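You operate a simulated robot arm through the tools that you are given. There is no shell and no other tool.

The job below is to be done with a simulated robot arm. You get a single attempt, and the scene is never put back.

## Task
Shut both faulty valves in the bench drawer and hang the HOLD tag.
Fine: the two on the bench, with the raised cap and the scorched seam; latch back across; tag on the bench's peg. Set down upright: white valve with a blue cap. Where these are worked on the way, their far stop is far enough and under half their travel is too little: bench drawer.

Only the result counts: the job must be done as asked and must still hold three seconds after the hand-in. Knocking over, shifting, dropping, spilling or breaking anything else fails it. Lids that push on must go on centred and level and be pressed home; caps that screw on are set level and turned clockwise until they are tight.

## Robot
A 7-joint arm with a two-finger parallel gripper, fixed in place. Base frame: the origin is on the floor under the middle of its stand, x ahead of it, y to its left, z up. Lengths are in mm, angles in rad, forces in N, time in s.
It reaches about 1247 mm from its shoulder. Its first joint turns from -2.304 to 2.304 rad. Payload 3.91 kg.
The TCP is the grasp point between the finger pads, 30 mm short of the fingertips. In the tool frame z runs along the fingers and y along their closing line. The gripper opens to 110 mm. The fingers are 20 mm wide and 10 mm thick; the gripper's body (48 by 112 mm) begins 55 mm behind the TCP.
Orientation is told as [roll, pitch, yaw] about the base's x, y, z axes, in that order, counted from this pose: with the fingers straight down and closing along the base's y, the tool's x points along the base's -x, its y along +y and its z along -z.

## Interface
- The arm moves only by the tool step_arm. Its arguments are lists of equal length, an entry for each row: "offset": the shift along the tool's x, y, z in units of 20 mm (1.0 is 20 mm), a list of three; "delta_rot": the turn, a rotation vector about the tool's x, y, z in units of 8 degrees (1.0 is 8 degrees), a list of three; "claw": the closure in counts, from 0 (fully open) to 255 (shut). In form: {"offset": [[dx, dy, dz], ...], "delta_rot": [[wx, wy, wz], ...], "claw": [claw, ...]}. A call has 1 to 20 rows; each row shifts and turns the commanded pose from where the row before left it, along the tool's axes as they then stand. A call with a number of a shift or a turn outside -1 to 1 is refused whole. Each row takes 0.2 s and may step no farther than 50 mm and 0.15 rad from the row before; otherwise, or with a gripper value out of range, the whole call is refused. Where a pose cannot be reached the arm comes as near as it can. A force on the tool above 40 N (or 10 N above the force at the start of the call, whichever is more), or a blocked arm, ends the call early, and 0.2 s more pass. The fingers move at their own pace (about 108 mm/s each) and stop on an object; they squeeze with about 34 N. The grip force told is the motor's: it shows also when the fingers shut on nothing. Time passes only in rows, and 0.2 s behind the last, so rows that do not move let the fingers close. It gives the time, the measured TCP pose, the force on the tool (base axes), the opening and the grip force at its end, in the units of the frame above (readings bear some noise), with the torque about the TCP (base axes, N m) and any sound that the robot's microphone picked up.
- Cameras (640 x 400 px; columns grow to the right, rows downward): "scene" is fixed at [54, -656.8, 1271.6]; the picture's right is [0.77, -0.63, 0.00], its down [-0.23, -0.28, -0.93] and it looks along [0.59, 0.72, -0.36] (base axes); focal length 347 px, centre (320, 200). "wrist" rides on the gripper at [72, 17, -103] in the tool frame; the picture's right is [-0.23, 0.97, 0.00], its down [-0.76, -0.18, -0.62] and it looks along [-0.61, -0.14, 0.78] (tool axes); focal length 222 px, centre (320, 200). There is no depth. A picture from a camera that has moved, and an enlarged one, comes with that camera's place and axes in the base frame and with its lens. The place of the scene camera against the robot may be out by one fixed shift of up to 12 mm in any direction.
- capture(camera): a new picture of that camera. No time passes.
- enlarge(camera, box): a new picture of the part [left, top, right, bottom] of that camera's present view, enlarged. No time passes.
- finish_job(): hands the job in; it is judged then, once.

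Places have to be worked out from the pictures, the camera data and where the tool is seen. Open the gripper and draw the arm clear of the work before you hand the job in, unless the task says otherwise.

The tools are called after "Request:" as name(argument=value, ...) on one line, values as JSON. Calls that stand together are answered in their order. step_arm: Moves the arm, as the interface text tells. Its arguments: {"type":"object","properties":{"offset":{"type":"array"},"delta_rot":{"type":"array"},"claw":{"type":"array"}},"required":["offset","delta_rot","claw"]} The other tools are called the same way: capture (camera) takes a picture; enlarge (camera, box) takes an enlarged picture of a part of a camera's view; finish_job () hands the job in.

At the start:

```text
t: 0.0
tool_pos: [558.2, 256.4, 1105.4]
tcp_rot: [0.0, 0.001, -0.001]
contact_force: [-0.1, -0.5, -0.5]
moment: [-0.04, 0.01, -0.01]
opening: 110.0
grasp_force: 0.0
```

scene: 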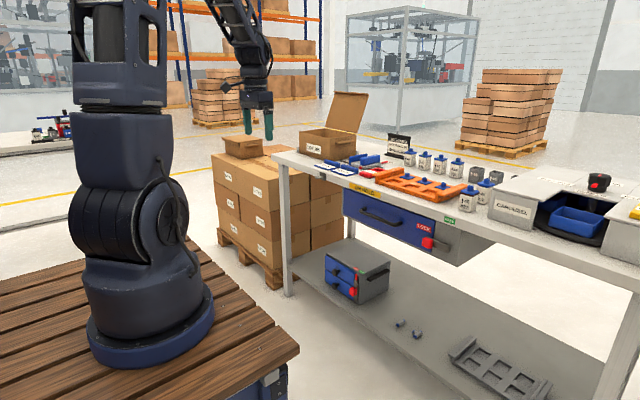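
wrist: 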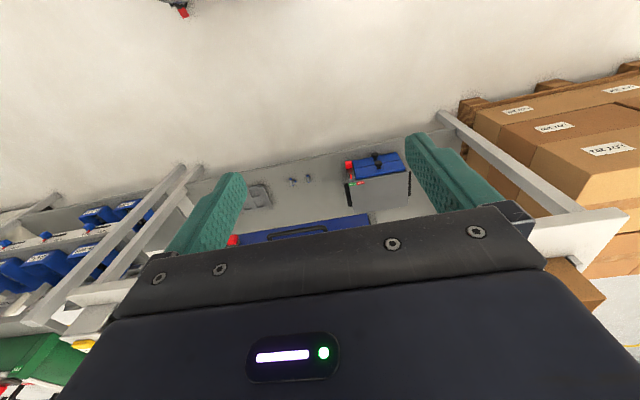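

I begin by looking closely at the bench in the scene view to find the valves, the drawer, its latch, the tag and the peg.

Request:
enlarge(camera="scene", box=[280, 120, 440, 220])

Request:
enlarge(camera="scene", box=[380, 130, 540, 230])

Request:
enlarge(camera="scene", box=[330, 170, 490, 270])

Request:
enlarge(camera="scene", box=[480, 150, 640, 250])

Request:
enlarge(camera="scene", box=[300, 240, 460, 340])

```text
4.00 times, centred on (360, 170) of scene
camera zoom: at [54.0, -656.8, 1271.6], right [0.77, -0.63, 0.0], down [-0.23, -0.28, -0.93], along [0.59, 0.72, -0.36], focal length 1387 px, centre (160, 320)
```

zoom: 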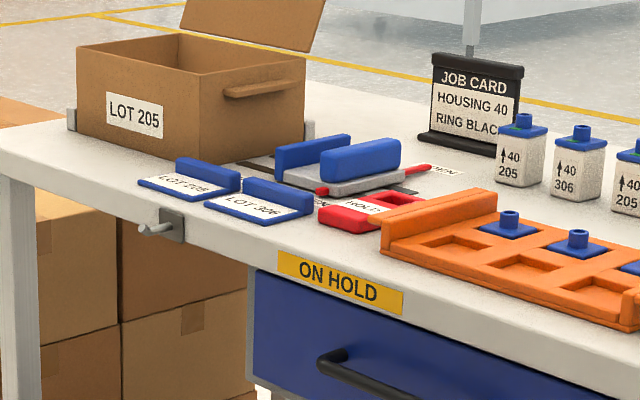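

```text
4.00 times, centred on (460, 180) of scene
camera zoom: at [54.0, -656.8, 1271.6], right [0.77, -0.63, 0.0], down [-0.23, -0.28, -0.93], along [0.59, 0.72, -0.36], focal length 1387 px, centre (-240, 280)
```

zoom: 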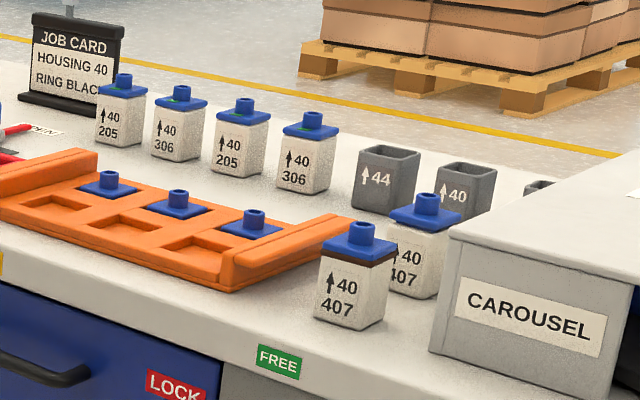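

```text
4.00 times, centred on (410, 220) of scene
camera zoom: at [54.0, -656.8, 1271.6], right [0.77, -0.63, 0.0], down [-0.23, -0.28, -0.93], along [0.59, 0.72, -0.36], focal length 1387 px, centre (-40, 120)
```

zoom: 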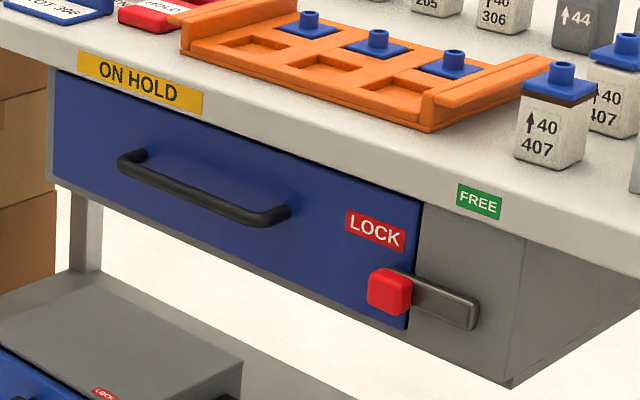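

```text
4.00 times, centred on (560, 200) of scene
camera zoom: at [54.0, -656.8, 1271.6], right [0.77, -0.63, 0.0], down [-0.23, -0.28, -0.93], along [0.59, 0.72, -0.36], focal length 1387 px, centre (-640, 200)
```

zoom: 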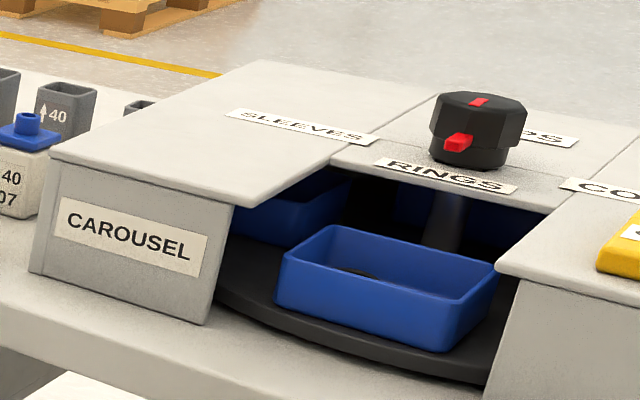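

```text
4.00 times, centred on (380, 290) of scene
camera zoom: at [54.0, -656.8, 1271.6], right [0.77, -0.63, 0.0], down [-0.23, -0.28, -0.93], along [0.59, 0.72, -0.36], focal length 1387 px, centre (80, -160)
```

zoom: 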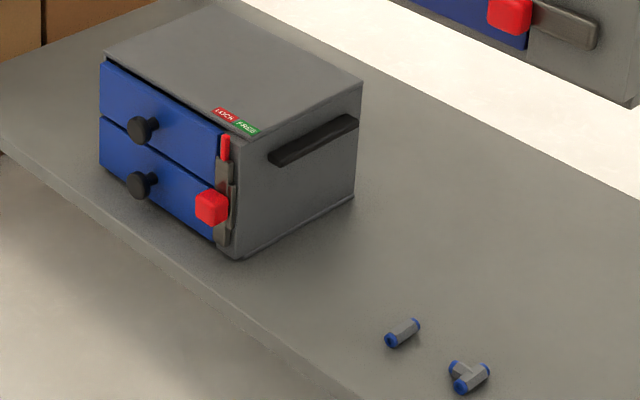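

The scene view shows white valves with blue caps, a drawer with a slide latch and LOCK/FREE labels, and a red HOLD tag near the orange tray, with a peg on the bench's front edge. I zoom in further to tell the faulty valves apart and see the latch and the tag.

Request:
enlarge(camera="scene", box=[400, 140, 470, 184])

Request:
enlarge(camera="scene", box=[450, 170, 514, 210])

Request:
enlarge(camera="scene", box=[310, 145, 390, 195])

Request:
enlarge(camera="scene", box=[400, 210, 480, 260])

Request:
enlarge(camera="wrist", box=[200, 120, 440, 270])

Request:
enlarge(camera="wrist", box=[0, 160, 240, 310])

```text
9.09 times, centred on (435, 162) of scene
camera zoom: at [54.0, -656.8, 1271.6], right [0.77, -0.63, 0.0], down [-0.23, -0.28, -0.93], along [0.59, 0.72, -0.36], focal length 3152 px, centre (-726, 546)
```

zoom: 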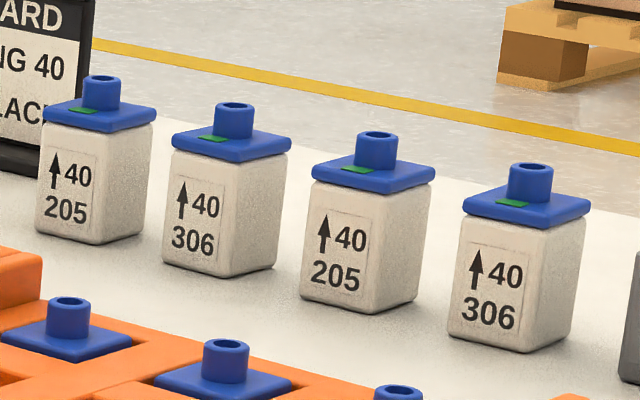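

```text
10.00 times, centred on (482, 190) of scene
camera zoom: at [54.0, -656.8, 1271.6], right [0.77, -0.63, 0.0], down [-0.23, -0.28, -0.93], along [0.59, 0.72, -0.36], focal length 3467 px, centre (-1300, 300)
```

zoom: 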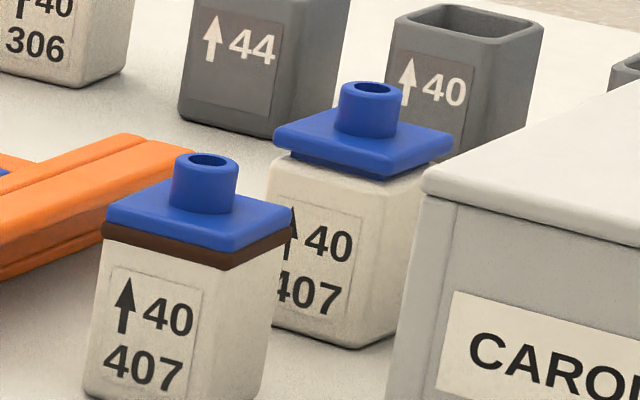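

```text
8.00 times, centred on (350, 170) of scene
camera zoom: at [54.0, -656.8, 1271.6], right [0.77, -0.63, 0.0], down [-0.23, -0.28, -0.93], along [0.59, 0.72, -0.36], focal length 2773 px, centre (80, 440)
```

zoom: 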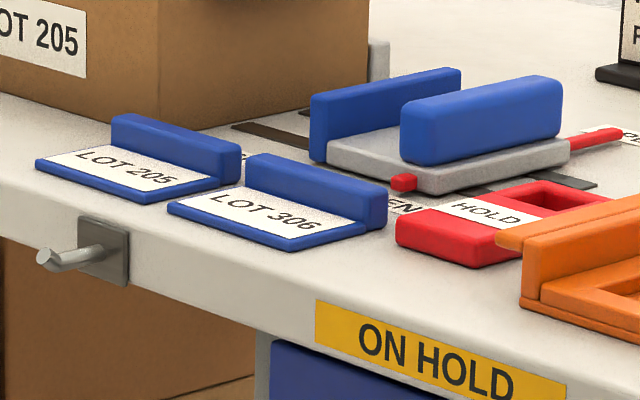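

```text
8.00 times, centred on (440, 235) of scene
camera zoom: at [54.0, -656.8, 1271.6], right [0.77, -0.63, 0.0], down [-0.23, -0.28, -0.93], along [0.59, 0.72, -0.36], focal length 2773 px, centre (-640, -80)
```

zoom: 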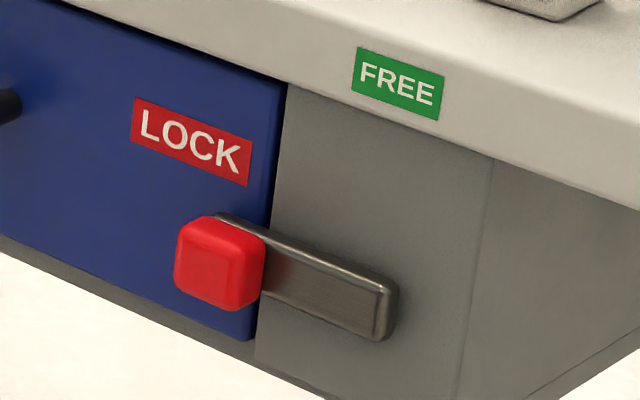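

```text
2.67 times, centred on (320, 195) of wrist
camera zoom: at [484.1, 274.4, 1209.2], right [0.23, 0.97, 0.0], down [0.76, -0.18, 0.62], along [0.61, -0.14, -0.78], focal length 592 px, centre (320, 213)
```

zoom: 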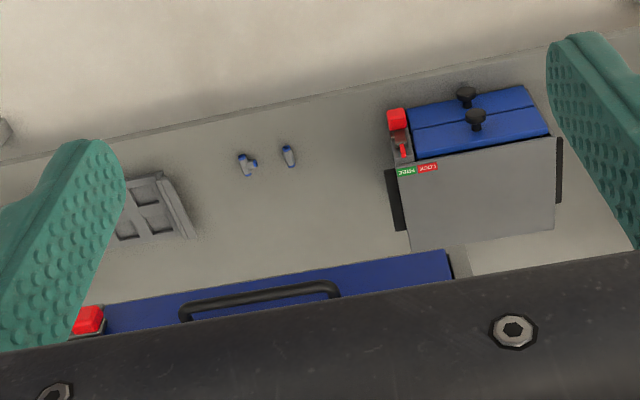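

```text
2.67 times, centred on (120, 235) of wrist
camera zoom: at [484.1, 274.4, 1209.2], right [0.23, 0.97, 0.0], down [0.76, -0.18, 0.62], along [0.61, -0.14, -0.78], focal length 592 px, centre (853, 107)
```

zoom: 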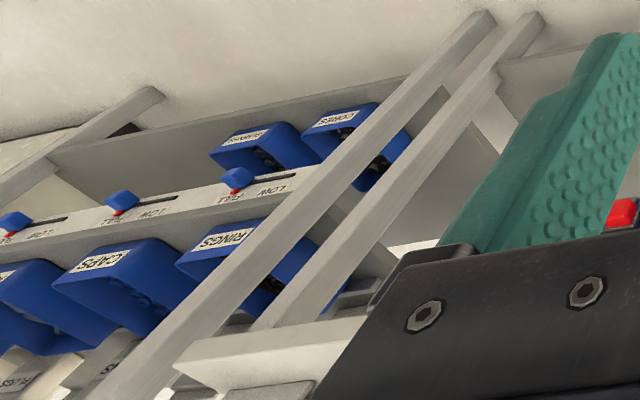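

The scorched-seam valve is the front 407 and the raised-cap valve is the 407 behind it; both stand beside the carousel. I move the gripper forward at its present height, so the wrist camera looks onto the bench for triangulation.

Request:
step_arm(offset=[[-1, -0.5, 0], [-1, -0.5, 0], [-1, -0.5, 0], [-1, -0.5, 0], [-1, -0.5, 0], [-1, -0.5, 0], [-1, -0.5, 0], [-1, -0.5, 0], [-1, -0.5, 0], [-1, -0.5, 0], [0, 0, 0]], delta_rot=[[0, 0, 0], [0, 0, 0], [0, 0, 0], [0, 0, 0], [0, 0, 0], [0, 0, 0], [0, 0, 0], [0, 0, 0], [0, 0, 0], [0, 0, 0], [0, 0, 0]], claw=[0, 0, 0, 0, 0, 0, 0, 0, 0, 0, 0])

Request:
capture(camera="wrist")

Request:
capture(camera="scene")

```text
t: 2.4
tool_pos: [757.7, 155.9, 1106.9]
tcp_rot: [-0.001, 0.001, 0.0]
contact_force: [-0.2, 0.1, 0.3]
moment: [0.01, -0.01, -0.02]
opening: 110.2
grasp_force: 0.0
```

```text
taken
camera wrist: at [684.1, 172.8, 1210.1], right [0.23, 0.97, 0.0], down [0.76, -0.18, 0.62], along [0.61, -0.14, -0.78], focal length 222 px, centre (320, 200)
```

wrist: 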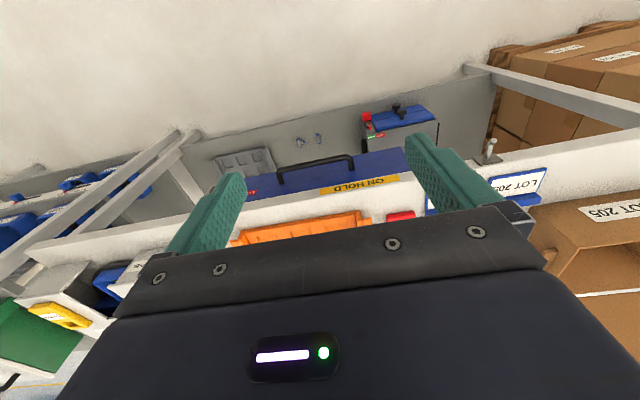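

```text
taken
```

scene: 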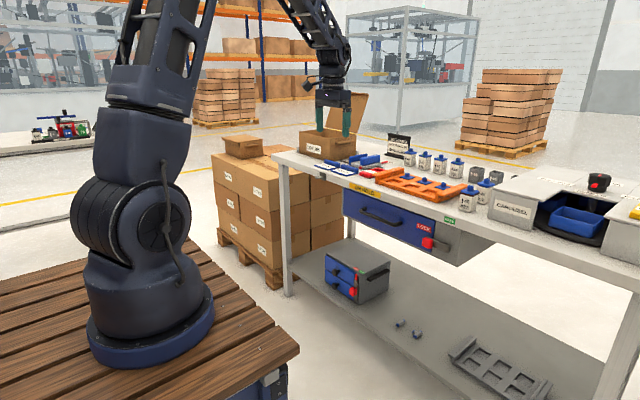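

The wrist camera now sees the drawer, the ON HOLD label, the tray and the HOLD tag edge. I enlarge for precise pixel positions.

Request:
enlarge(camera="wrist", box=[220, 130, 420, 255])

Request:
enlarge(camera="wrist", box=[400, 110, 560, 210])

Request:
enlarge(camera="scene", box=[310, 160, 390, 210])

```text
3.20 times, centred on (320, 192) of wrist
camera zoom: at [684.1, 172.8, 1210.1], right [0.23, 0.97, 0.0], down [0.76, -0.18, 0.62], along [0.61, -0.14, -0.78], focal length 711 px, centre (320, 224)
```

zoom: 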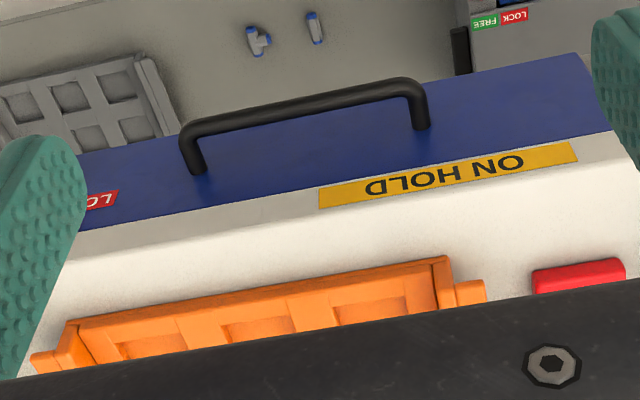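

```text
4.00 times, centred on (480, 160) of wrist
camera zoom: at [684.1, 172.8, 1210.1], right [0.23, 0.97, 0.0], down [0.76, -0.18, 0.62], along [0.61, -0.14, -0.78], focal length 888 px, centre (-320, 360)
```

zoom: 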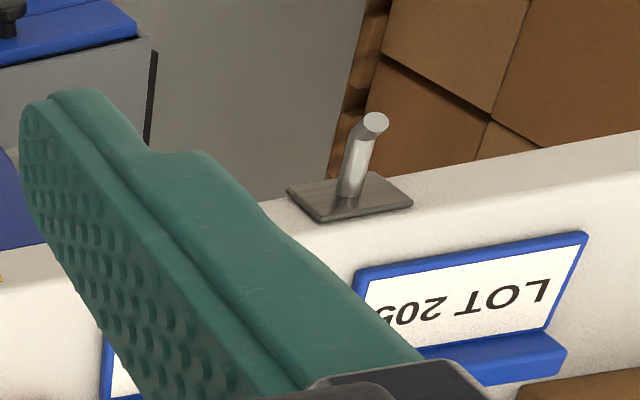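

```text
8.00 times, centred on (350, 185) of scene
camera zoom: at [54.0, -656.8, 1271.6], right [0.77, -0.63, 0.0], down [-0.23, -0.28, -0.93], along [0.59, 0.72, -0.36], focal length 2773 px, centre (80, 320)
```

zoom: 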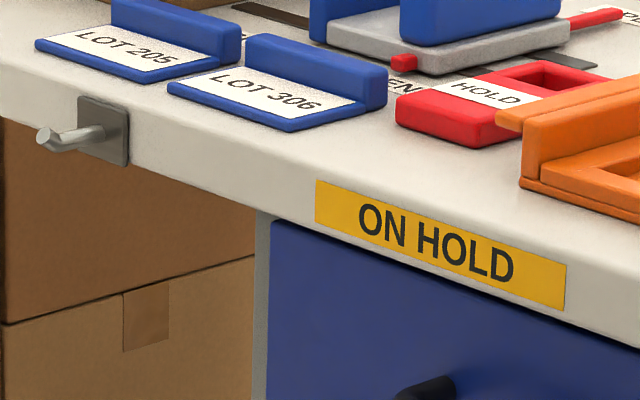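

Wrist stereo puts the bench front at x≈967, the drawer handle at about (922, 13…185, 770) and the latch knob near (945, -113, 742). I move in front of the latch and pitch the gripper forward to see how the latch works.

Request:
step_arm(offset=[[0, -0.95, 0.95], [0, -0.95, 0.95], [0, -0.95, 0.95], [0, -0.95, 0.95], [0, -0.95, 0.95], [0, -0.95, 0.95], [0, -0.95, 0.95], [0, -0.95, 0.95], [0, -0.95, 0.95], [0, -0.95, 0.95], [0, -0.95, 0.95], [0, -0.95, 0.95], [0, -0.95, 0.95], [0, -0.95, 0.95]], delta_rot=[[0, 0, 0], [0, 0, 0], [0, 0, 0], [0, 0, 0], [0, 0, 0], [0, 0, 0], [0, 0, 0], [0, 0, 0], [0, 0, 0], [0, 0, 0], [0, 0, 0], [0, 0, 0], [0, 0, 0], [0, 0, 0]], claw=[0, 0, 0, 0, 0, 0, 0, 0, 0, 0, 0, 0, 0, 0])

Request:
step_arm(offset=[[0, 0, 0], [0, 0, 0], [0, 0, 0], [0, 0, 0], [0, 0, 0], [0, 0, 0], [0, 0, 0]], delta_rot=[[0, -1, 0], [0, -1, 0], [0, -1, 0], [0, -1, 0], [0, -1, 0], [0, -1, 0], [0, 0, 0]], claw=[0, 0, 0, 0, 0, 0, 0])

Request:
capture(camera="wrist")

Request:
capture(camera="scene")

```text
t: 5.4
tool_pos: [758.8, -109.4, 839.5]
tcp_rot: [0.001, 0.001, 0.001]
contact_force: [-0.8, 0.4, 0.3]
moment: [-0.02, -0.03, 0.02]
opening: 110.1
grasp_force: 0.1
```

```text
t: 7.0
tool_pos: [757.9, -109.6, 838.8]
tcp_rot: [0.0, -0.84, 0.0]
contact_force: [-0.5, -0.7, 1.1]
moment: [0.01, -0.01, 0.01]
opening: 110.1
grasp_force: 0.1
```

```text
taken
camera wrist: at [631.3, -92.2, 855.0], right [0.15, 0.97, 0.17], down [0.05, -0.18, 0.98], along [0.99, -0.14, -0.07], focal length 222 px, centre (320, 200)
```

wrist: 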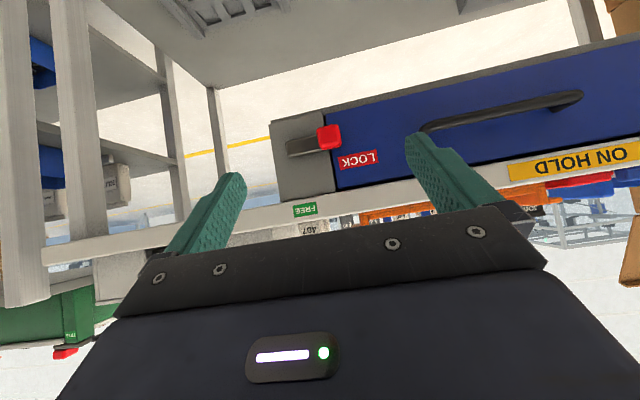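

```text
taken
```

scene: 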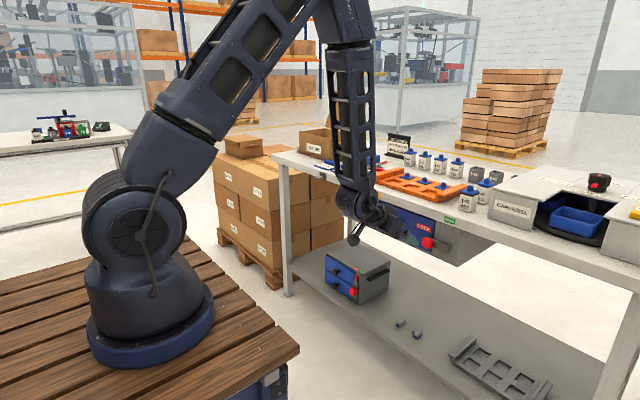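

The camera looks straight at the drawer front. I zoom in on the latch and measure.

Request:
enlarge(camera="wrist", box=[250, 90, 410, 190])

Request:
enlarge(camera="wrist", box=[400, 60, 640, 210])

Request:
enlarge(camera="scene", box=[400, 210, 480, 260])

```text
4.00 times, centred on (330, 140) of wrist
camera zoom: at [631.3, -92.2, 855.0], right [0.15, 0.97, 0.17], down [0.05, -0.18, 0.98], along [0.99, -0.14, -0.07], focal length 888 px, centre (280, 440)
```

zoom: 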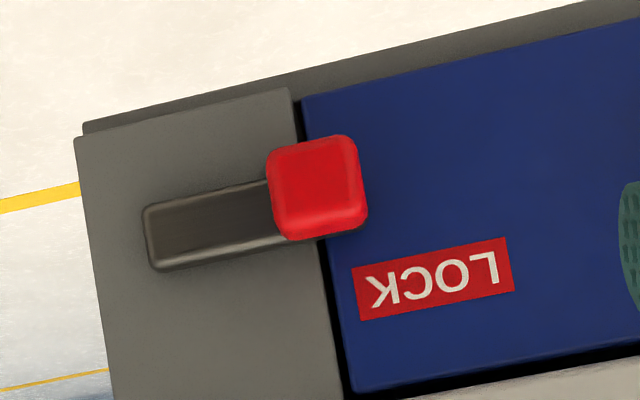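

```text
2.67 times, centred on (520, 135) of wrist
camera zoom: at [631.3, -92.2, 855.0], right [0.15, 0.97, 0.17], down [0.05, -0.18, 0.98], along [0.99, -0.14, -0.07], focal length 592 px, centre (-213, 373)
```

zoom: 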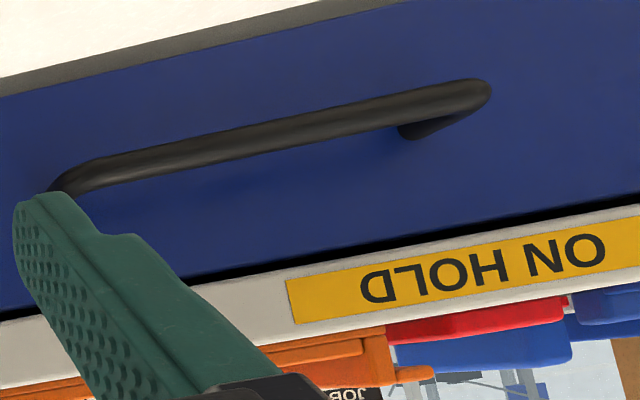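

```text
8.00 times, centred on (440, 235) of scene
camera zoom: at [54.0, -656.8, 1271.6], right [0.77, -0.63, 0.0], down [-0.23, -0.28, -0.93], along [0.59, 0.72, -0.36], focal length 2773 px, centre (-640, -80)
```

zoom: 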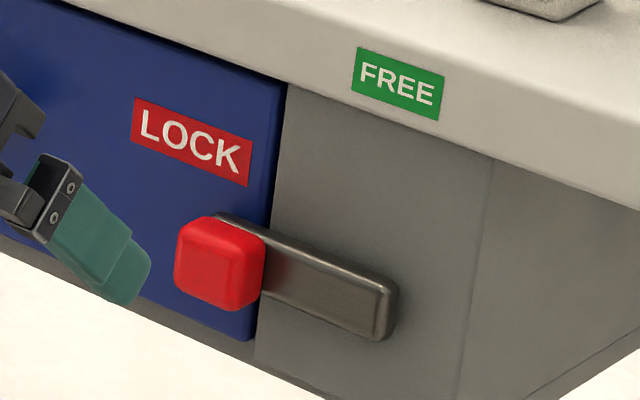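

The knob sits at about (937, -109, 749) on a bar of y -178…-95, z≈748; drawer face x≈956. I level the gripper to point forward, lower it in front of the knob and partly close it so that it can straddle the knob.

Request:
step_arm(offset=[[0, 0, 0], [0, 0, 0], [0, 0, 0], [0, 0, 0], [0, 0, 0], [0, 0, 0], [0, 0, 0]], delta_rot=[[0, -1, 0], [0, -1, 0], [0, -1, 0], [0, -1, 0], [0, -1, 0], [0, -0.23, 0], [0, 0, 0]], claw=[0, 0, 0, 0, 0, 0, 0])

Request:
step_arm(offset=[[1, 0, 0], [1, 0, 0], [1, 0, 0], [1, 0, 0], [0.45, 0, 0], [0, 0, 1], [0, 0, 1], [0, 0, 1], [0, 0, 1], [0, 0, 0]], delta_rot=[[0, 0, 0], [0, 0, 0], [0, 0, 0], [0, 0, 0], [0, 0, 0], [0, 0, 0], [0, 0, 0], [0, 0, 0], [0, 0, 0], [0, 0, 0]], claw=[0, 0, 0, 140, 140, 140, 140, 140, 140, 140])

Request:
capture(camera="wrist")

Request:
capture(camera="scene")

```text
t: 8.6
tool_pos: [757.6, -108.4, 839.9]
tcp_rot: [0.008, -1.568, -0.007]
contact_force: [-1.0, 0.4, 0.4]
moment: [-0.01, 0.0, -0.02]
opening: 110.0
grasp_force: 0.0
```

```text
t: 10.8
tool_pos: [836.5, -108.8, 751.2]
tcp_rot: [-0.036, -1.57, 0.037]
contact_force: [0.1, -0.9, 0.2]
moment: [-0.01, 0.0, -0.04]
opening: 49.4
grasp_force: 0.1
```

```text
taken
camera wrist: at [733.1, -91.5, 678.4], right [0.0, 0.97, 0.23], down [-0.62, -0.18, 0.76], along [0.78, -0.14, 0.6], focal length 222 px, centre (320, 200)
```

wrist: 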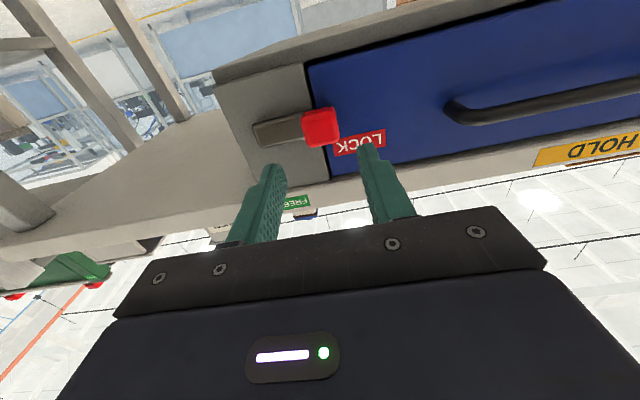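

```text
taken
```

scene: 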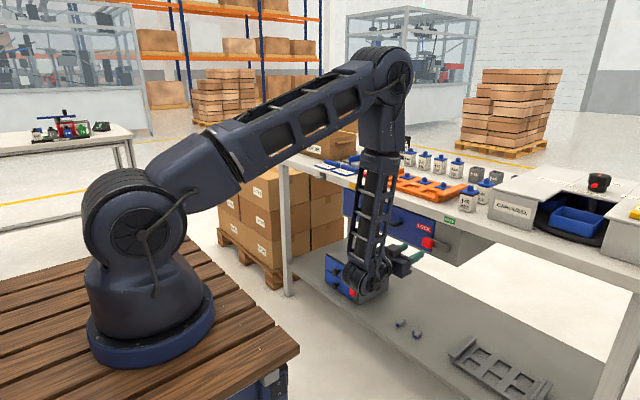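

The knob lies centred between the fingers at y≈-108.5, z≈750. I move forward to straddle the knob, with fingertips at about x=938.

Request:
step_arm(offset=[[0, 0, 1], [0, 0, 1], [0, 0, 0.8], [0, 0, 0.5], [0, 0, 0.3], [0, 0, 0]], delta_rot=[[0, 0, 0], [0, 0, 0], [0, 0, 0], [0, 0, 0], [0, 0, 0], [0, 0, 0]], claw=[140, 140, 140, 140, 140, 140])

Request:
capture(camera="wrist")

Request:
enlarge(camera="scene", box=[380, 200, 480, 262])

```text
t: 12.2
tool_pos: [909.0, -108.3, 750.7]
tcp_rot: [0.033, -1.567, -0.036]
contact_force: [-0.1, 0.4, 0.6]
moment: [-0.02, 0.0, 0.0]
opening: 49.4
grasp_force: 0.2
```

```text
taken
camera wrist: at [804.4, -92.6, 678.3], right [0.0, 0.97, 0.23], down [-0.62, -0.18, 0.76], along [0.78, -0.14, 0.6], focal length 222 px, centre (320, 200)
```

wrist: 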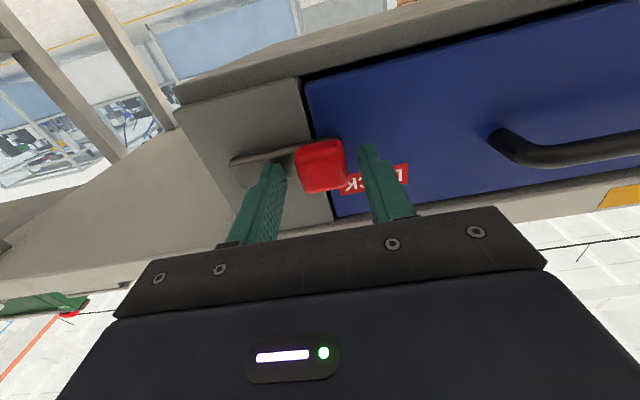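

```text
6.40 times, centred on (430, 231) of scene
camera zoom: at [54.0, -656.8, 1271.6], right [0.77, -0.63, 0.0], down [-0.23, -0.28, -0.93], along [0.59, 0.72, -0.36], focal length 2219 px, centre (-384, 2)
```

zoom: 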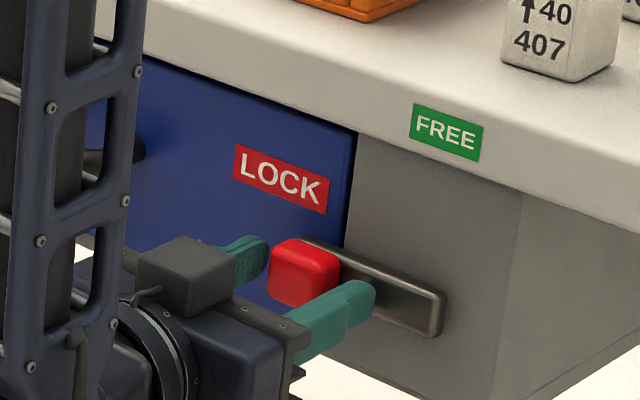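

The fingers straddle the knob without contact. I push the knob toward the FREE side (−y) in small steps and watch the force.

Request:
step_arm(offset=[[0, -0.4, 0], [0, -0.4, 0], [0, -0.4, 0], [0, -0.4, 0], [0, 0, 0]], delta_rot=[[0, 0, 0], [0, 0, 0], [0, 0, 0], [0, 0, 0], [0, 0, 0]], claw=[140, 140, 140, 140, 140])

Request:
enlarge(camera="scene", box=[380, 200, 480, 262])

Request:
capture(camera="wrist")

```text
t: 13.1
tool_pos: [909.4, -124.7, 750.1]
tcp_rot: [1.059, -1.566, -1.048]
contact_force: [1.6, 27.4, 0.0]
moment: [-0.03, 0.01, 0.34]
opening: 63.5
grasp_force: 14.2
stopped in row 4: the force on the tool passed its limit at 43 N (the readings are from after the stop); the commanded pose is now the measured one
```

```text
6.40 times, centred on (430, 231) of scene
camera zoom: at [54.0, -656.8, 1271.6], right [0.77, -0.63, 0.0], down [-0.23, -0.28, -0.93], along [0.59, 0.72, -0.36], focal length 2219 px, centre (-384, 2)
```

zoom: 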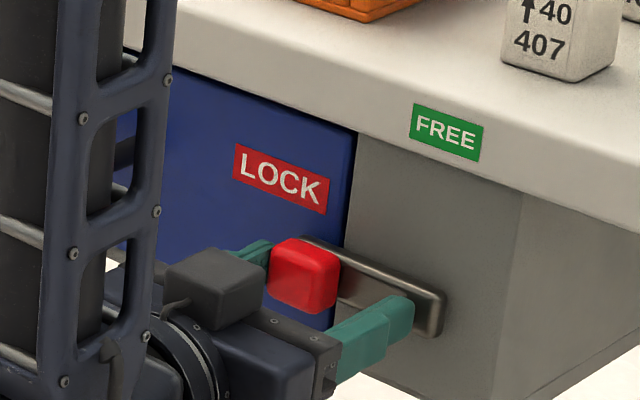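

```text
taken
camera wrist: at [804.6, -108.1, 678.5], right [-0.01, 0.97, 0.23], down [-0.62, -0.19, 0.76], along [0.79, -0.13, 0.6], focal length 222 px, centre (320, 200)
```

wrist: 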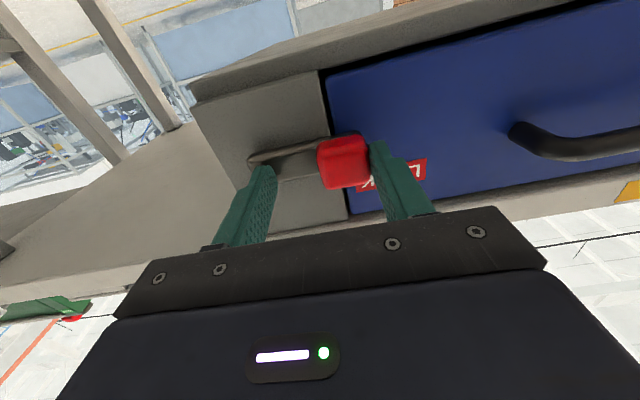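

The knob is blocked along y, so the latch is a bar that swings about its other end (near y≈-165), knob going up toward FREE. I re-centre, back off, close the fingers and lower them to just beneath the knob, to push it up along its arc.

Request:
step_arm(offset=[[0, 0.4, 0], [0, 0.4, 0], [0, 0, -1], [0, 0, -1], [0.8, 0, 0], [0.8, 0, 0], [0, 0, 0], [0, 0, 0]], delta_rot=[[0, 0, 0], [0, 0, 0], [0, 0, 0], [0, 0, 0], [0, 0, 0], [0, 0, 0], [0, 0, 0], [0, 0, 0]], claw=[140, 140, 140, 140, 255, 255, 255, 255])

Request:
capture(camera="wrist")

```text
t: 14.8
tool_pos: [868.2, -113.2, 719.5]
tcp_rot: [0.89, -1.567, -0.882]
contact_force: [0.2, 0.1, -0.3]
moment: [0.02, 0.01, 0.02]
opening: 0.0
grasp_force: 33.8
```

```text
taken
camera wrist: at [764.0, -96.2, 646.9], right [-0.01, 0.97, 0.23], down [-0.62, -0.18, 0.76], along [0.78, -0.14, 0.6], focal length 222 px, centre (320, 200)
```

wrist: 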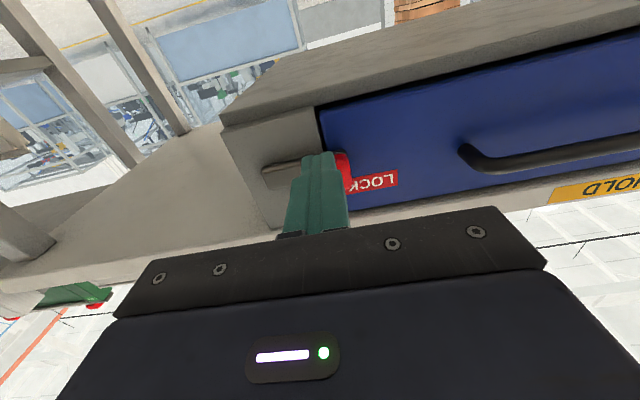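

Fingers are closed and below the knob. I move forward under it and push up slightly, to see whether it yields.

Request:
step_arm(offset=[[0, 0, 1], [0, 0, 1], [0, 0, 0], [-0.4, 0, 0], [-0.4, 0, 0], [-0.4, 0, 0], [-0.4, 0, 0], [0, 0, 0]], delta_rot=[[0, 0, 0], [0, 0, 0], [0, 0, 0], [0, 0, 0], [0, 0, 0], [0, 0, 0], [0, 0, 0], [0, 0, 0]], claw=[255, 255, 255, 255, 255, 255, 255, 255])

Request:
enlarge(camera="scene", box=[380, 200, 480, 262])

Request:
capture(camera="wrist")

```text
t: 16.6
tool_pos: [909.2, -111.6, 749.3]
tcp_rot: [0.847, -1.568, -0.836]
contact_force: [0.5, -0.9, -0.2]
moment: [-0.02, -0.01, -0.02]
opening: 0.0
grasp_force: 33.7
```

```text
6.40 times, centred on (430, 231) of scene
camera zoom: at [54.0, -656.8, 1271.6], right [0.77, -0.63, 0.0], down [-0.23, -0.28, -0.93], along [0.59, 0.72, -0.36], focal length 2219 px, centre (-384, 2)
```

zoom: 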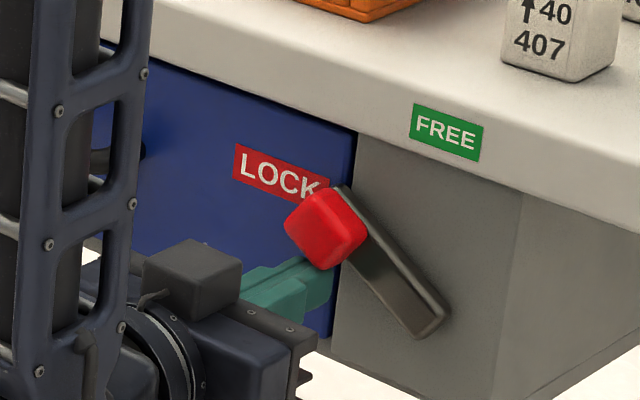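

```text
taken
camera wrist: at [804.9, -95.6, 677.7], right [-0.01, 0.97, 0.23], down [-0.62, -0.18, 0.76], along [0.78, -0.14, 0.6], focal length 222 px, centre (320, 200)
```

wrist: 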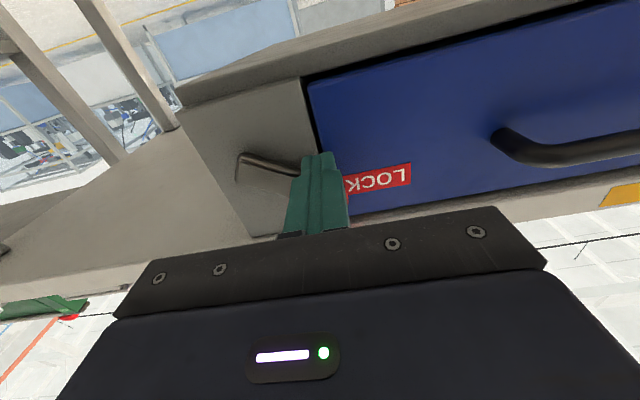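

The latch swings up freely. I continue along the arc about the pivot, pushing the knob up and over toward FREE.

Request:
step_arm(offset=[[-0.35, -0.05, 0], [-0.35, -0.05, 0], [-0.34, -0.14, 0], [-0.34, -0.14, 0], [-0.29, -0.22, 0], [-0.29, -0.22, 0], [-0.21, -0.29, 0], [-0.21, -0.29, 0], [-0.1, -0.21, 0], [-0.1, -0.21, 0], [0, 0, 0]], delta_rot=[[0, 0, 0], [0, 0, 0], [0, 0, 0], [0, 0, 0], [0, 0, 0], [0, 0, 0], [0, 0, 0], [0, 0, 0], [0, 0, 0], [0, 0, 0], [0, 0, 0]], claw=[255, 255, 255, 255, 255, 255, 255, 255, 255, 255, 255])

Request:
enlarge(camera="scene", box=[380, 200, 480, 262])

Request:
capture(camera="wrist")

```text
t: 18.7
tool_pos: [906.6, -138.8, 798.3]
tcp_rot: [0.751, -1.561, -0.734]
contact_force: [-0.5, 5.2, -1.1]
moment: [-0.04, 0.0, 0.08]
opening: 0.0
grasp_force: 33.9
stopped in row 10: the force on the tool passed its limit at 45 N (the readings are from after the stop); the commanded pose is now the measured one
```

```text
6.40 times, centred on (430, 231) of scene
camera zoom: at [54.0, -656.8, 1271.6], right [0.77, -0.63, 0.0], down [-0.23, -0.28, -0.93], along [0.59, 0.72, -0.36], focal length 2219 px, centre (-384, 2)
```

zoom: 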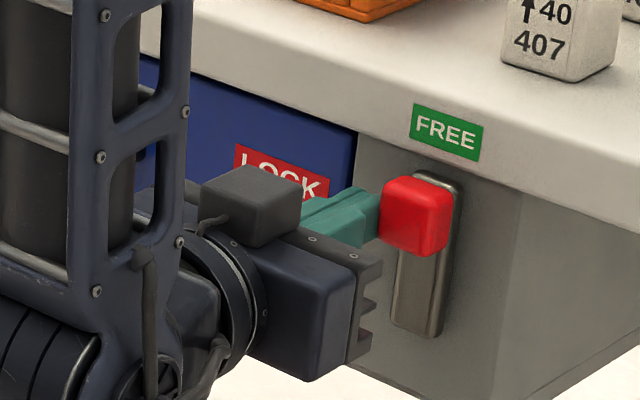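

```text
taken
camera wrist: at [803.1, -122.6, 726.4], right [-0.02, 0.97, 0.23], down [-0.61, -0.19, 0.77], along [0.79, -0.13, 0.6], focal length 222 px, centre (320, 200)
```

wrist: 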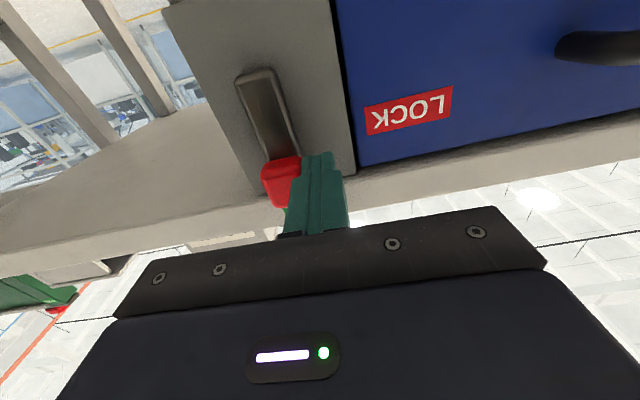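

The latch stands upright at its FREE stop. I back off, travel to in front of the handle (y≈98, z≈771), and roll the gripper 90° so that the fingers close vertically on the handle bar.

Request:
step_arm(offset=[[0, 0.2, -0.5], [0, 0.1, -1], [0, 0, -1], [0, 0, -1], [0, 0, -1], [0.11, 1, 0], [0.11, 1, 0], [0.11, 1, 0], [0.11, 1, 0], [0.11, 1, 0], [0.11, 1, 0], [0.11, 1, 0], [0.11, 1, 0], [0.11, 1, 0], [0.11, 1, 0], [0.11, 1, 0], [0.1, 0.6, 0], [0, 0, 0]], delta_rot=[[0, 0, 0], [0, 0, 0], [0, 0, 0], [0, 0, 0], [0, 0, 0], [0, 0, 0], [0, 0, 0], [0, 0, 0], [0, 0, 0], [0, 0, 0], [0, 0, 0], [0, 0, 0], [0, 0, 0], [0, 0, 0], [0, 0, 0], [0, 0, 0], [0, 0, 0], [0, 0, 0]], claw=[255, 255, 255, 255, 255, 110, 110, 110, 110, 110, 110, 110, 110, 110, 110, 110, 110, 110])

Request:
capture(camera="wrist")

Request:
capture(camera="scene")

```text
t: 22.5
tool_pos: [814.0, 98.0, 773.9]
tcp_rot: [0.706, -1.561, -0.691]
contact_force: [0.0, -0.1, 0.4]
moment: [-0.02, 0.01, 0.0]
opening: 62.4
grasp_force: 0.1
```

```text
taken
camera wrist: at [708.7, 114.0, 702.9], right [-0.01, 0.97, 0.23], down [-0.61, -0.19, 0.77], along [0.79, -0.13, 0.6], focal length 222 px, centre (320, 200)
```

wrist: 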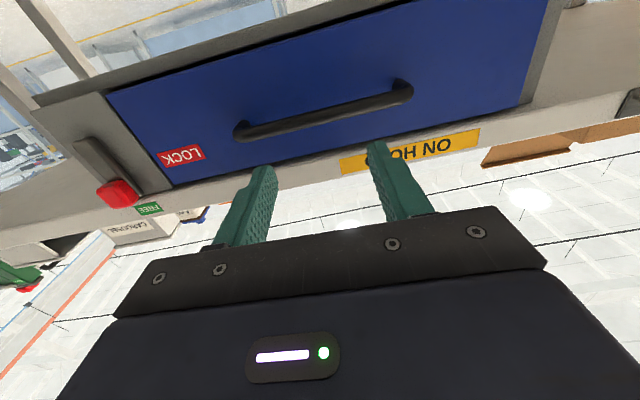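

```text
taken
```

scene: 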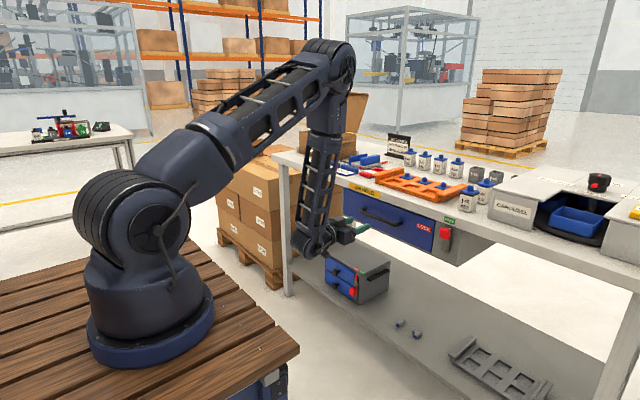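

The handle bar is centred at about y≈102, z≈766. I roll the gripper by 90° about its axis.

Request:
step_arm(offset=[[0, 0, 0], [0, 0, 0], [0, 0, 0], [0, 0, 0], [0, 0, 0], [0, 0, 0], [0, 0, 0], [0, 0, 0], [0, 0, 0], [0, 0, 0], [0, 0, 0], [0, 0, 0], [0, 0, 0]], delta_rot=[[0, 0, 1], [0, 0, 1], [0, 0, 1], [0, 0, 1], [0, 0, 1], [0, 0, 1], [0, 0, 1], [0, 0, 1], [0, 0, 1], [0, 0, 1], [0, 0, 1], [0, 0, 0.15], [0, 0, 0]], claw=[110, 110, 110, 110, 110, 110, 110, 110, 110, 110, 110, 110, 110])

Request:
capture(camera="wrist")

Request:
capture(camera="scene")

```text
t: 25.3
tool_pos: [814.1, 97.2, 774.1]
tcp_rot: [1.565, -0.009, -1.553]
contact_force: [-0.3, 0.3, -0.3]
moment: [0.01, -0.01, 0.02]
opening: 62.7
grasp_force: 0.0
```

```text
taken
camera wrist: at [708.5, 168.0, 791.0], right [0.01, -0.22, 0.98], down [-0.61, -0.77, -0.17], along [0.79, -0.59, -0.14], focal length 222 px, centre (320, 200)
```

wrist: 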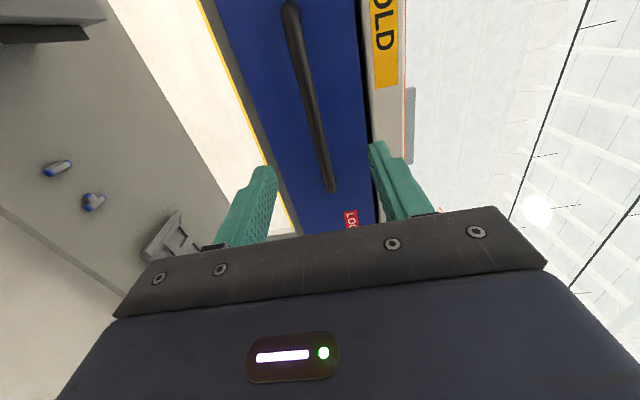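

```text
taken
```

scene: 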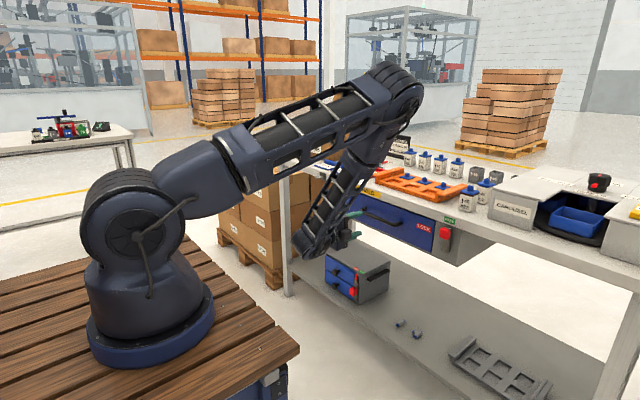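

The fingers are now above and below the bar level; handle z≈768. I advance to the bar and close on it.

Request:
step_arm(offset=[[0, -0.3, 0.5], [0, 0, 1], [0, 0, 1], [0, 0, 1], [0, 0, 1], [0, 0, 0.5], [0, 0, 0]], delta_rot=[[0, 0, 0], [0, 0, 0], [0, 0, 0], [0, 0, 0], [0, 0, 0], [0, 0, 0], [0, 0, 0]], claw=[110, 110, 110, 110, 110, 110, 110])

Request:
capture(camera="wrist")

Request:
capture(camera="scene")

```text
t: 26.9
tool_pos: [914.9, 98.8, 766.2]
tcp_rot: [1.564, -0.005, -1.552]
contact_force: [1.1, 0.0, 0.2]
moment: [-0.01, -0.02, -0.02]
opening: 62.5
grasp_force: 0.0
```

```text
taken
camera wrist: at [808.5, 169.5, 783.8], right [0.01, -0.22, 0.98], down [-0.61, -0.77, -0.17], along [0.79, -0.59, -0.14], focal length 222 px, centre (320, 200)
```

wrist: 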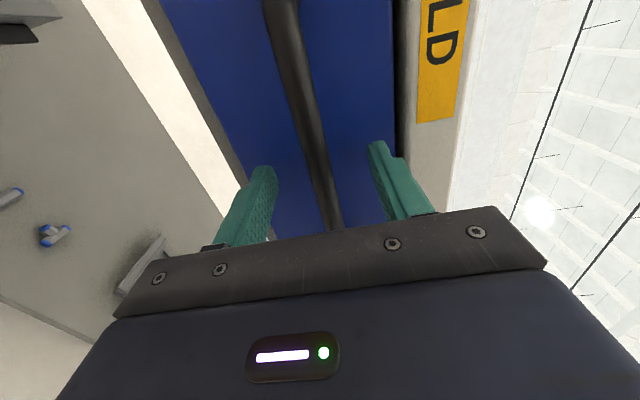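

```text
taken
```

scene: 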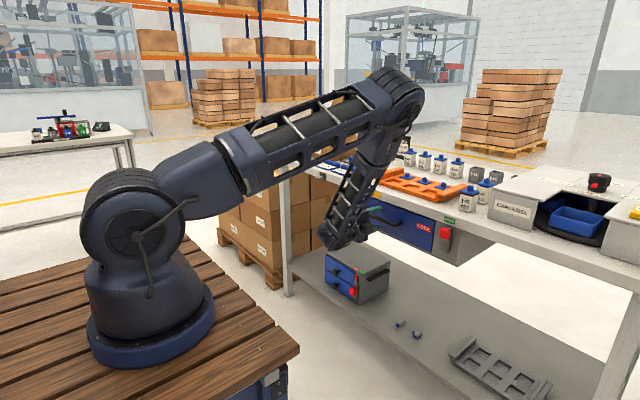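

The bar lies between the fingers. I close the grip on it.

Request:
step_arm(offset=[[0, 0, 0], [0, 0, 0], [0, 0, 0], [0, 0, 0]], delta_rot=[[0, 0, 0], [0, 0, 0], [0, 0, 0], [0, 0, 0]], claw=[255, 255, 255, 255])

Request:
step_arm(offset=[[0, 0, -0.3], [0, 0, -0.5], [0, 0, -0.7], [0, 0, -0.7], [0, 0, 0]], delta_rot=[[0, 0, 0], [0, 0, 0], [0, 0, 0], [0, 0, 0], [0, 0, 0]], claw=[255, 255, 255, 255, 255])

Request:
capture(camera="scene")

```text
t: 27.9
tool_pos: [912.9, 98.8, 766.7]
tcp_rot: [1.566, -0.007, -1.552]
contact_force: [-1.6, -1.9, 24.8]
moment: [0.44, -0.23, -0.18]
opening: 13.7
grasp_force: 45.5
```

```text
t: 29.1
tool_pos: [869.1, 97.4, 768.8]
tcp_rot: [1.564, -0.006, -1.553]
contact_force: [0.0, 4.3, 31.2]
moment: [0.48, -0.24, 0.19]
opening: 13.8
grasp_force: 45.5
```

```text
taken
```

scene: 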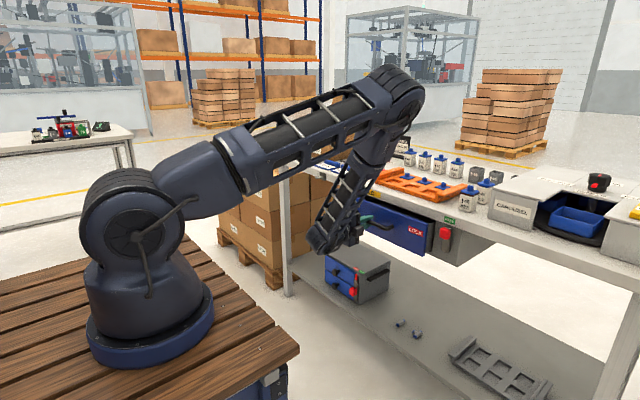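

The drawer is following; the upward force says the bar sits a little higher than my grip, so I raise by 3 mm while pulling on toward the far stop.

Request:
step_arm(offset=[[0, 0.08, 0], [0, 0.08, -0.3], [0, 0, -0.7], [0, 0, -0.8], [0, 0, -0.8], [0, 0, -0.8], [0, 0, -0.8], [0, 0, -0.8], [0, 0, 0]], delta_rot=[[0, 0, 0], [0, 0, 0], [0, 0, 0], [0, 0, 0], [0, 0, 0], [0, 0, 0], [0, 0, 0], [0, 0, 0], [0, 0, 0]], claw=[255, 255, 255, 255, 255, 255, 255, 255, 255])

Request:
capture(camera="scene")

```text
t: 30.6
tool_pos: [797.9, 98.5, 769.0]
tcp_rot: [1.559, -0.007, -1.552]
contact_force: [0.7, 2.7, -11.7]
moment: [0.44, 0.08, 0.28]
opening: 13.8
grasp_force: 45.2
stopped in row 7: the force on the tool passed its limit at 44 N (the readings are from after the stop); the commanded pose is now the measured one
```

```text
taken
```

scene: 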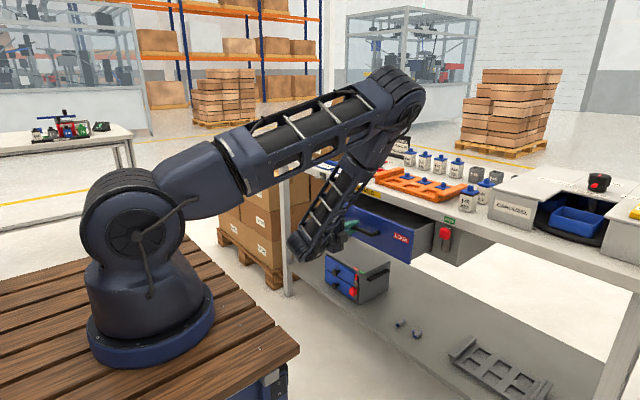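

It stopped after about 115 mm of travel with a force spike; I pull gently again to tell whether that was the end stop.

Request:
step_arm(offset=[[0, 0, -0.2], [0, 0, -0.3], [0, 0, -0.3], [0, 0, -0.3], [0, 0, -0.3], [0, 0, 0]], delta_rot=[[0, 0, 0], [0, 0, 0], [0, 0, 0], [0, 0, 0], [0, 0, 0], [0, 0, 0]], claw=[255, 255, 255, 255, 255, 255])

Request:
enlarge(camera="scene", box=[330, 170, 490, 270])

```text
t: 32.0
tool_pos: [769.5, 99.0, 768.1]
tcp_rot: [1.559, -0.007, -1.549]
contact_force: [0.0, 33.0, -21.1]
moment: [0.48, 0.15, 1.0]
opening: 13.7
grasp_force: 44.5
```

```text
4.00 times, centred on (410, 220) of scene
camera zoom: at [54.0, -656.8, 1271.6], right [0.77, -0.63, 0.0], down [-0.23, -0.28, -0.93], along [0.59, 0.72, -0.36], focal length 1387 px, centre (-40, 120)
```

zoom: 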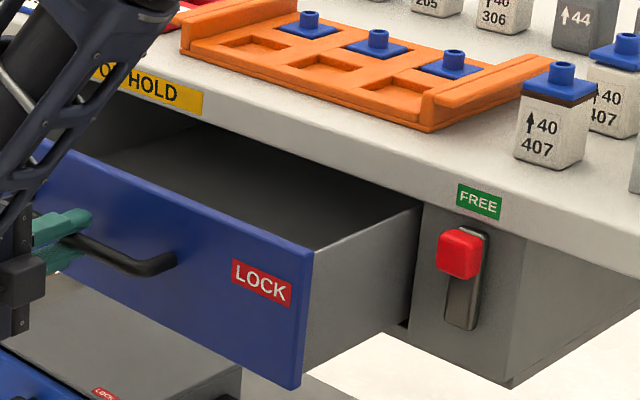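

It was not the end stop: the drawer keeps moving, and the sideways force comes from my slightly skewed pull. I correct sideways and keep pulling.

Request:
step_arm(offset=[[0.12, -0.08, 0], [0.04, 0, -0.3], [0.01, -0.006, -0.5], [0.01, -0.006, -0.5], [0.01, -0.006, -0.5], [0.01, -0.006, -0.5], [0.01, -0.006, -0.5], [0.01, -0.006, -0.5], [0, 0, 0]], delta_rot=[[0, 0, 0], [0, 0, 0], [0, 0, 0], [0, 0, 0], [0, 0, 0], [0, 0, 0], [0, 0, 0], [0, 0, 0], [0, 0, 0]], claw=[255, 255, 255, 255, 255, 255, 255, 255, 255])

Request:
enlarge(camera="scene", box=[330, 170, 490, 270])

```text
t: 33.4
tool_pos: [730.1, 98.5, 768.3]
tcp_rot: [1.564, -0.009, -1.557]
contact_force: [0.8, -5.6, 6.6]
moment: [0.55, -0.13, -0.2]
opening: 13.8
grasp_force: 44.9
stopped in row 6: the force on the tool passed its limit at 50 N (the readings are from after the stop); the commanded pose is now the measured one
```

```text
4.00 times, centred on (410, 220) of scene
camera zoom: at [54.0, -656.8, 1271.6], right [0.77, -0.63, 0.0], down [-0.23, -0.28, -0.93], along [0.59, 0.72, -0.36], focal length 1387 px, centre (-40, 120)
```

zoom: 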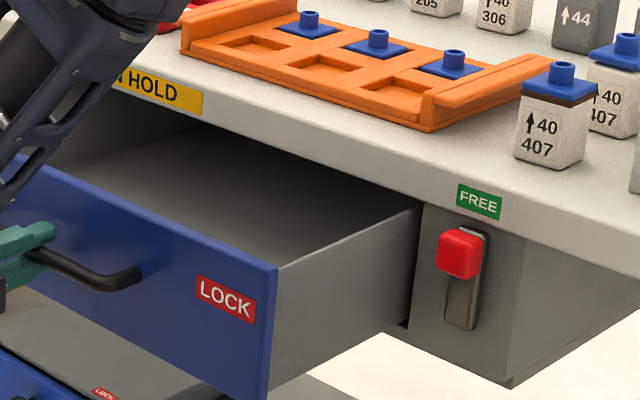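

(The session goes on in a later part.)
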